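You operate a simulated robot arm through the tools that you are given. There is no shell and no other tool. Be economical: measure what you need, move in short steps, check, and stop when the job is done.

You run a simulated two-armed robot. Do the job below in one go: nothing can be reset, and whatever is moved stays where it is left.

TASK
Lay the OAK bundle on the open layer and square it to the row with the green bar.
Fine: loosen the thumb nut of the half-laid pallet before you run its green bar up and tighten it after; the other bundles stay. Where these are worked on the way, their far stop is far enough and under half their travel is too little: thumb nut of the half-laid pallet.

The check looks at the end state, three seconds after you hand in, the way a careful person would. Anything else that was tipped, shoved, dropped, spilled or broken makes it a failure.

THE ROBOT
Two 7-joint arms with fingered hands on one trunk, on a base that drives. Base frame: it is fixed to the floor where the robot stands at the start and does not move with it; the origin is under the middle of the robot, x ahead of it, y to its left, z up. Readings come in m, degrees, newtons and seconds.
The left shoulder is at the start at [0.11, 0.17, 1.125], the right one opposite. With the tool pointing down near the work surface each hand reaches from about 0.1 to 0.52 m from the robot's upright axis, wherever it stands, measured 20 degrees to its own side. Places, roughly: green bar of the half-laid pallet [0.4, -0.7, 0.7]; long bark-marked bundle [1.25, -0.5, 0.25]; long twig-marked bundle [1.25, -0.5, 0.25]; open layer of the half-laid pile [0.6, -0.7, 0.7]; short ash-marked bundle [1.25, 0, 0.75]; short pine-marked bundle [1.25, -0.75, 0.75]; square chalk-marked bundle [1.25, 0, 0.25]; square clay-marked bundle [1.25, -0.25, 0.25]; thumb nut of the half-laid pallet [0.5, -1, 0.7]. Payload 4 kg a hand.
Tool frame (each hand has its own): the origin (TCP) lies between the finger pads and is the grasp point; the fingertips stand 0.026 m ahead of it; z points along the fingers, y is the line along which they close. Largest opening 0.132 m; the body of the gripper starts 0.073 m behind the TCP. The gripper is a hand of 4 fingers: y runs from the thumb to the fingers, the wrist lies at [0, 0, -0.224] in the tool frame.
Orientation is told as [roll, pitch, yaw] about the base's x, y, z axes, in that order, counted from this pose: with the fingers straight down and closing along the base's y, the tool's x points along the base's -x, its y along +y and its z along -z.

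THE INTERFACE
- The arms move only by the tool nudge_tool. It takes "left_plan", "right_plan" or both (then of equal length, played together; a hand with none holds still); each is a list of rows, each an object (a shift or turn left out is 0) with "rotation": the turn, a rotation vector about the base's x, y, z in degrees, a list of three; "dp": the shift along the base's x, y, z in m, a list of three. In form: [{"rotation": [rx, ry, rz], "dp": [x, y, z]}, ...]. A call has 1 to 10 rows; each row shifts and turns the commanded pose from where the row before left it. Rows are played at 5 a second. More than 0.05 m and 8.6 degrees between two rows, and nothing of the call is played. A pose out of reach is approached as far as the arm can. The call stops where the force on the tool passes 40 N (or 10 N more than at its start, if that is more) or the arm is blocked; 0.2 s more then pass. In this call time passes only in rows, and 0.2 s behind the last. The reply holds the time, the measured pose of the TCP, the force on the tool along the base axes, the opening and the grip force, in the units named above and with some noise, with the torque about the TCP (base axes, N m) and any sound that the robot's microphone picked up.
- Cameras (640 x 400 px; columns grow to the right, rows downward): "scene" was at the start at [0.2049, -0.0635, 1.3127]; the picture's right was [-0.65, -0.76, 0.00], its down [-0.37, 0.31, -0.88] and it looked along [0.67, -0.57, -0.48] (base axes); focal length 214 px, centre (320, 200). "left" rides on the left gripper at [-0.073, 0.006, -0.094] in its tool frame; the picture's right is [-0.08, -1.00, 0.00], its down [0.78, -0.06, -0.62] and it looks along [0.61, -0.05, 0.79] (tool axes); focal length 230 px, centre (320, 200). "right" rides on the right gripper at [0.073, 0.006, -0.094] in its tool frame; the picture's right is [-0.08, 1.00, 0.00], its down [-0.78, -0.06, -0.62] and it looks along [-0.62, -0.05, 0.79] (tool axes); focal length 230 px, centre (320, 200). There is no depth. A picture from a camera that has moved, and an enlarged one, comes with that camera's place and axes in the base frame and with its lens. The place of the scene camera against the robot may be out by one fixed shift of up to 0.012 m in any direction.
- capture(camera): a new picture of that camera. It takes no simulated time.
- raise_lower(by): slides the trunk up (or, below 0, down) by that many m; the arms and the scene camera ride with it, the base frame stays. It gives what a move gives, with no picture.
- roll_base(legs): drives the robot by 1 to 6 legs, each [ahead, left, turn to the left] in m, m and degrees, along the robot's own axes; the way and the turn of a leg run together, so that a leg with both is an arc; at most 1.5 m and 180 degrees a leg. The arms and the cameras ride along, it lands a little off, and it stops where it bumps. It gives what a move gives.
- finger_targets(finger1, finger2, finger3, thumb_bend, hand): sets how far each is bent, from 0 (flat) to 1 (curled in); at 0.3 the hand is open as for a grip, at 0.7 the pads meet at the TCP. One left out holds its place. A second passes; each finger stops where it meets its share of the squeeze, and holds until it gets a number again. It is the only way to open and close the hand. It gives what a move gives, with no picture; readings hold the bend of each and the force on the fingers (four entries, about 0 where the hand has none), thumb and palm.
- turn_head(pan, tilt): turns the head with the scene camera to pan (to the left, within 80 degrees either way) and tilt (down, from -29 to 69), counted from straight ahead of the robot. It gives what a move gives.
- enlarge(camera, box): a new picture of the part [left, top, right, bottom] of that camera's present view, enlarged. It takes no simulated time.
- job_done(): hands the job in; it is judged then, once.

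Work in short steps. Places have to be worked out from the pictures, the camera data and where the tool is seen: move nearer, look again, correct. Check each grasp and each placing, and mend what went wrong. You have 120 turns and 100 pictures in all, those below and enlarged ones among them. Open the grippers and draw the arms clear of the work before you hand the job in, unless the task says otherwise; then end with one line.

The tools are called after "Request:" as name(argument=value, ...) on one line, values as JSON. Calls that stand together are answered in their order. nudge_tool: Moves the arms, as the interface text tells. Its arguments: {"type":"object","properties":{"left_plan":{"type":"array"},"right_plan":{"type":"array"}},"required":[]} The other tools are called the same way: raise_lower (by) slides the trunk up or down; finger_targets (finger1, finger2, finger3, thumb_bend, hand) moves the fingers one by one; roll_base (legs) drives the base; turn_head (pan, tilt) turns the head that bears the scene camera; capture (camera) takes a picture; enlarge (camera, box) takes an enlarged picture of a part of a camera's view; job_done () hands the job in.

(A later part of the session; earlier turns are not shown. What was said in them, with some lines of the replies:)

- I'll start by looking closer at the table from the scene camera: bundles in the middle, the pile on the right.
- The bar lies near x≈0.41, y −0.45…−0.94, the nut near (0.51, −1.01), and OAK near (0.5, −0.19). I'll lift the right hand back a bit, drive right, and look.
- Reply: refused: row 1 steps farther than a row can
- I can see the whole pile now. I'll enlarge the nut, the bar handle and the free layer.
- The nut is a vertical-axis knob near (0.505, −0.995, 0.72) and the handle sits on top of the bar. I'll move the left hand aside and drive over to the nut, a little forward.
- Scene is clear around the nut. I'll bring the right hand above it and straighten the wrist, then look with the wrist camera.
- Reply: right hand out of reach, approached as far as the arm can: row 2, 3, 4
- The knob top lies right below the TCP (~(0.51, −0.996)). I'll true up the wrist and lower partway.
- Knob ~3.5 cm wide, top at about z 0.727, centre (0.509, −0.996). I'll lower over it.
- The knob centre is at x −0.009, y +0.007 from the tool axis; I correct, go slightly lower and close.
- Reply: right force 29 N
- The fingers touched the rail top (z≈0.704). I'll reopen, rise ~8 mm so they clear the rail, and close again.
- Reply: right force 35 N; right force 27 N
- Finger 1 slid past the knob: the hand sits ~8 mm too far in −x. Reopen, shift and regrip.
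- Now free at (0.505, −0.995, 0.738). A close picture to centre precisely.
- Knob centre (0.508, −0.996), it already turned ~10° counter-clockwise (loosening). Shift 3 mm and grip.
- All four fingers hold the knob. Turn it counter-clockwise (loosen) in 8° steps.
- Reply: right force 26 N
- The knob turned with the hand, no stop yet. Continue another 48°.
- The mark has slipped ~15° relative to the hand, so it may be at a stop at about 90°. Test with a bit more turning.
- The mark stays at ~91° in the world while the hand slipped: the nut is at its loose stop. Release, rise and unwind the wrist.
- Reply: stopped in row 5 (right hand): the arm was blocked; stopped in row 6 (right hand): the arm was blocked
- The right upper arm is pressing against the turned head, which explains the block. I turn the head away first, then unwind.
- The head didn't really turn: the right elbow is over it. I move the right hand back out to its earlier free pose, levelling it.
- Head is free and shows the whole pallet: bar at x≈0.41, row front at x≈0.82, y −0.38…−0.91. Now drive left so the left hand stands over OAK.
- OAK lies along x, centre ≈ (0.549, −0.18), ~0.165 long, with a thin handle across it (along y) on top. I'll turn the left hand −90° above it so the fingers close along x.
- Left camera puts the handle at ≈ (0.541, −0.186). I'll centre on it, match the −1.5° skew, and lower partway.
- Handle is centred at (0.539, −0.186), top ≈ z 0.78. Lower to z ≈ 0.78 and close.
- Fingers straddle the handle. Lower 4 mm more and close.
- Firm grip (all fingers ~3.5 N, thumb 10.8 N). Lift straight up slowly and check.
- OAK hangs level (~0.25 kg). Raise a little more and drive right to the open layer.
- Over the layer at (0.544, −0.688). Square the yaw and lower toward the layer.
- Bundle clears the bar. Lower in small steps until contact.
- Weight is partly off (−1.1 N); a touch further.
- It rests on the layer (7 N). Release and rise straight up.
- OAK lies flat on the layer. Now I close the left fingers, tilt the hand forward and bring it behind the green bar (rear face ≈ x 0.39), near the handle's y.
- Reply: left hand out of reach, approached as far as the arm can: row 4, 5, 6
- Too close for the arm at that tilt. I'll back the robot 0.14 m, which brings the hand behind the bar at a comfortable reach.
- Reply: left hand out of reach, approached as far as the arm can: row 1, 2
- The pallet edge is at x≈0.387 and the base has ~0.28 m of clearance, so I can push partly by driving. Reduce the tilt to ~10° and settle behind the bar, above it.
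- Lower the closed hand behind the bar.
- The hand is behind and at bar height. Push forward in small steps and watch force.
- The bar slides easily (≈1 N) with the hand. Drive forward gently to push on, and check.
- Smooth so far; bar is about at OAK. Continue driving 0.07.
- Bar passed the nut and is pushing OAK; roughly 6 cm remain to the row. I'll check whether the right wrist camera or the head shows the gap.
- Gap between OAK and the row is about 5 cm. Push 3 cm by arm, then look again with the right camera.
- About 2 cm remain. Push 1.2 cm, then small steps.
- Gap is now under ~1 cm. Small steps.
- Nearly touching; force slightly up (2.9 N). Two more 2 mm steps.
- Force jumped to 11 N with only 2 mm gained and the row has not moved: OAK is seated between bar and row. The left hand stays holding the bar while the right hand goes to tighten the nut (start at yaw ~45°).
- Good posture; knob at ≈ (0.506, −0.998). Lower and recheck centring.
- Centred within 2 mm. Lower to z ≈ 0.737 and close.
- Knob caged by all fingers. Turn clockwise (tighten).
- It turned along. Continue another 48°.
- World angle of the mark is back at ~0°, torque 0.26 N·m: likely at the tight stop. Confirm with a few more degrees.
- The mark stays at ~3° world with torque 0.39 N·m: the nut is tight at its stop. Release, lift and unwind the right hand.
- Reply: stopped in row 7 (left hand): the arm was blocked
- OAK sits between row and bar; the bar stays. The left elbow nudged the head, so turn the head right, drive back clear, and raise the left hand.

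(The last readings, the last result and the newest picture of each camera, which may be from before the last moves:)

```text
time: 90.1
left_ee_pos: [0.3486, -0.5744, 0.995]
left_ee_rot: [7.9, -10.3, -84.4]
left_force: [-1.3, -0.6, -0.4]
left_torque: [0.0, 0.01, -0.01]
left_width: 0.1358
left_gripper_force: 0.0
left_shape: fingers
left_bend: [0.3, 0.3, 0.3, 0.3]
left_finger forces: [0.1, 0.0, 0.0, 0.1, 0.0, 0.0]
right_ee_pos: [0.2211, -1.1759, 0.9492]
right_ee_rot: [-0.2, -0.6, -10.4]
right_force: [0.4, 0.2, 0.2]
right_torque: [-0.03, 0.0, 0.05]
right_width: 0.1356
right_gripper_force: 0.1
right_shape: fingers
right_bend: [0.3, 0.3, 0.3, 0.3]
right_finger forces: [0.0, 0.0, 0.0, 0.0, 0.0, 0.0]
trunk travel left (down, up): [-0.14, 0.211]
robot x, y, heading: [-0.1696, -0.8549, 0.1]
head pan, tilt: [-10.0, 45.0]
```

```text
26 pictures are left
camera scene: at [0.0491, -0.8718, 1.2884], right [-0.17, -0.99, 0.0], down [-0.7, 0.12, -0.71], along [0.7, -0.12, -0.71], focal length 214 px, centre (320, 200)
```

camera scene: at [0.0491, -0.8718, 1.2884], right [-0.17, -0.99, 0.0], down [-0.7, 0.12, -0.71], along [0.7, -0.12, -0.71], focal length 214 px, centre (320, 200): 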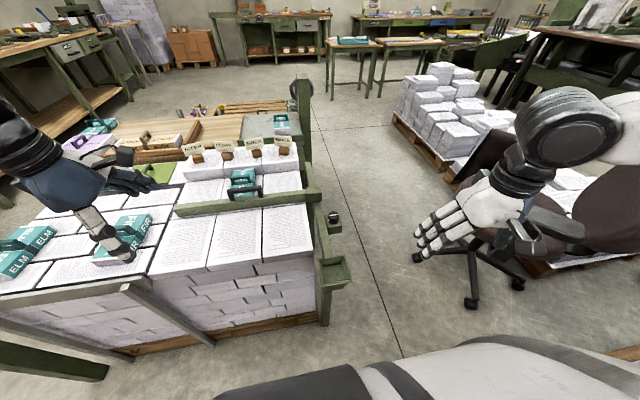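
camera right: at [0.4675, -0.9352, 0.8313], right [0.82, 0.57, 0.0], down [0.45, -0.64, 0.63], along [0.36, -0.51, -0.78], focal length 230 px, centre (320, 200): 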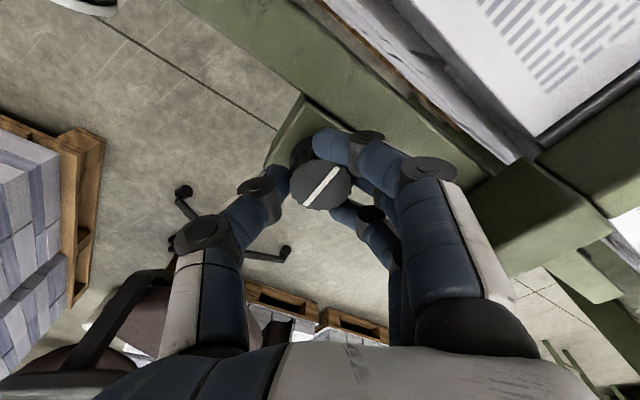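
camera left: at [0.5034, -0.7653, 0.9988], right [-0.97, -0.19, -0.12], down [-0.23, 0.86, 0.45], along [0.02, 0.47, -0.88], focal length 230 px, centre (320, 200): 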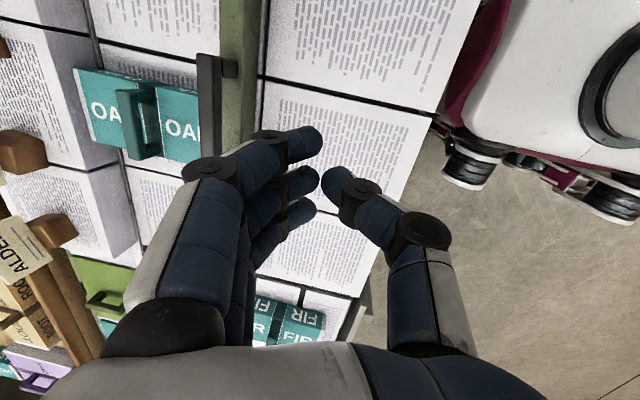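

Request:
enlarge(camera="scene", box=[170, 125, 350, 240])

Request:
enlarge(camera="scene", box=[220, 140, 290, 210])

```text
3.48 times, centred on (260, 182) of scene
camera zoom: at [0.0491, -0.8718, 1.2884], right [-0.17, -0.99, 0.0], down [-0.7, 0.12, -0.71], along [0.7, -0.12, -0.71], focal length 746 px, centre (529, 261)
```

zoom: 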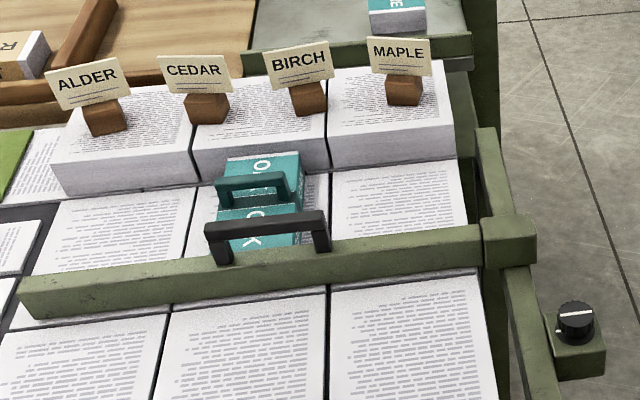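

```text
5.71 times, centred on (255, 175) of scene
camera zoom: at [0.0491, -0.8718, 1.2884], right [-0.17, -0.99, 0.0], down [-0.7, 0.12, -0.71], along [0.7, -0.12, -0.71], focal length 1226 px, centre (691, 343)
```

zoom: 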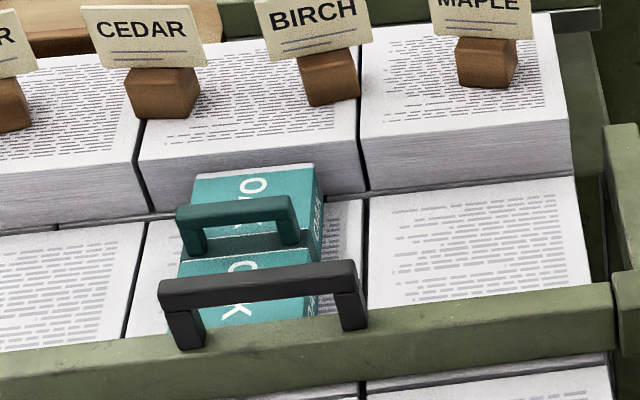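

OAK lies flat and square against the row with the bar up behind it. The nut is back at its tight mark, the other bundles haven't moved, and the hands are open and clear. Handing in.

Request:
job_done()

```text
The job is handed in.
```

OAK is laid on the open layer and squared against the row with the green bar. I turned the thumb nut to its loose stop before moving the bar and back to its tight stop afterwards, and the other bundles stayed where they were.
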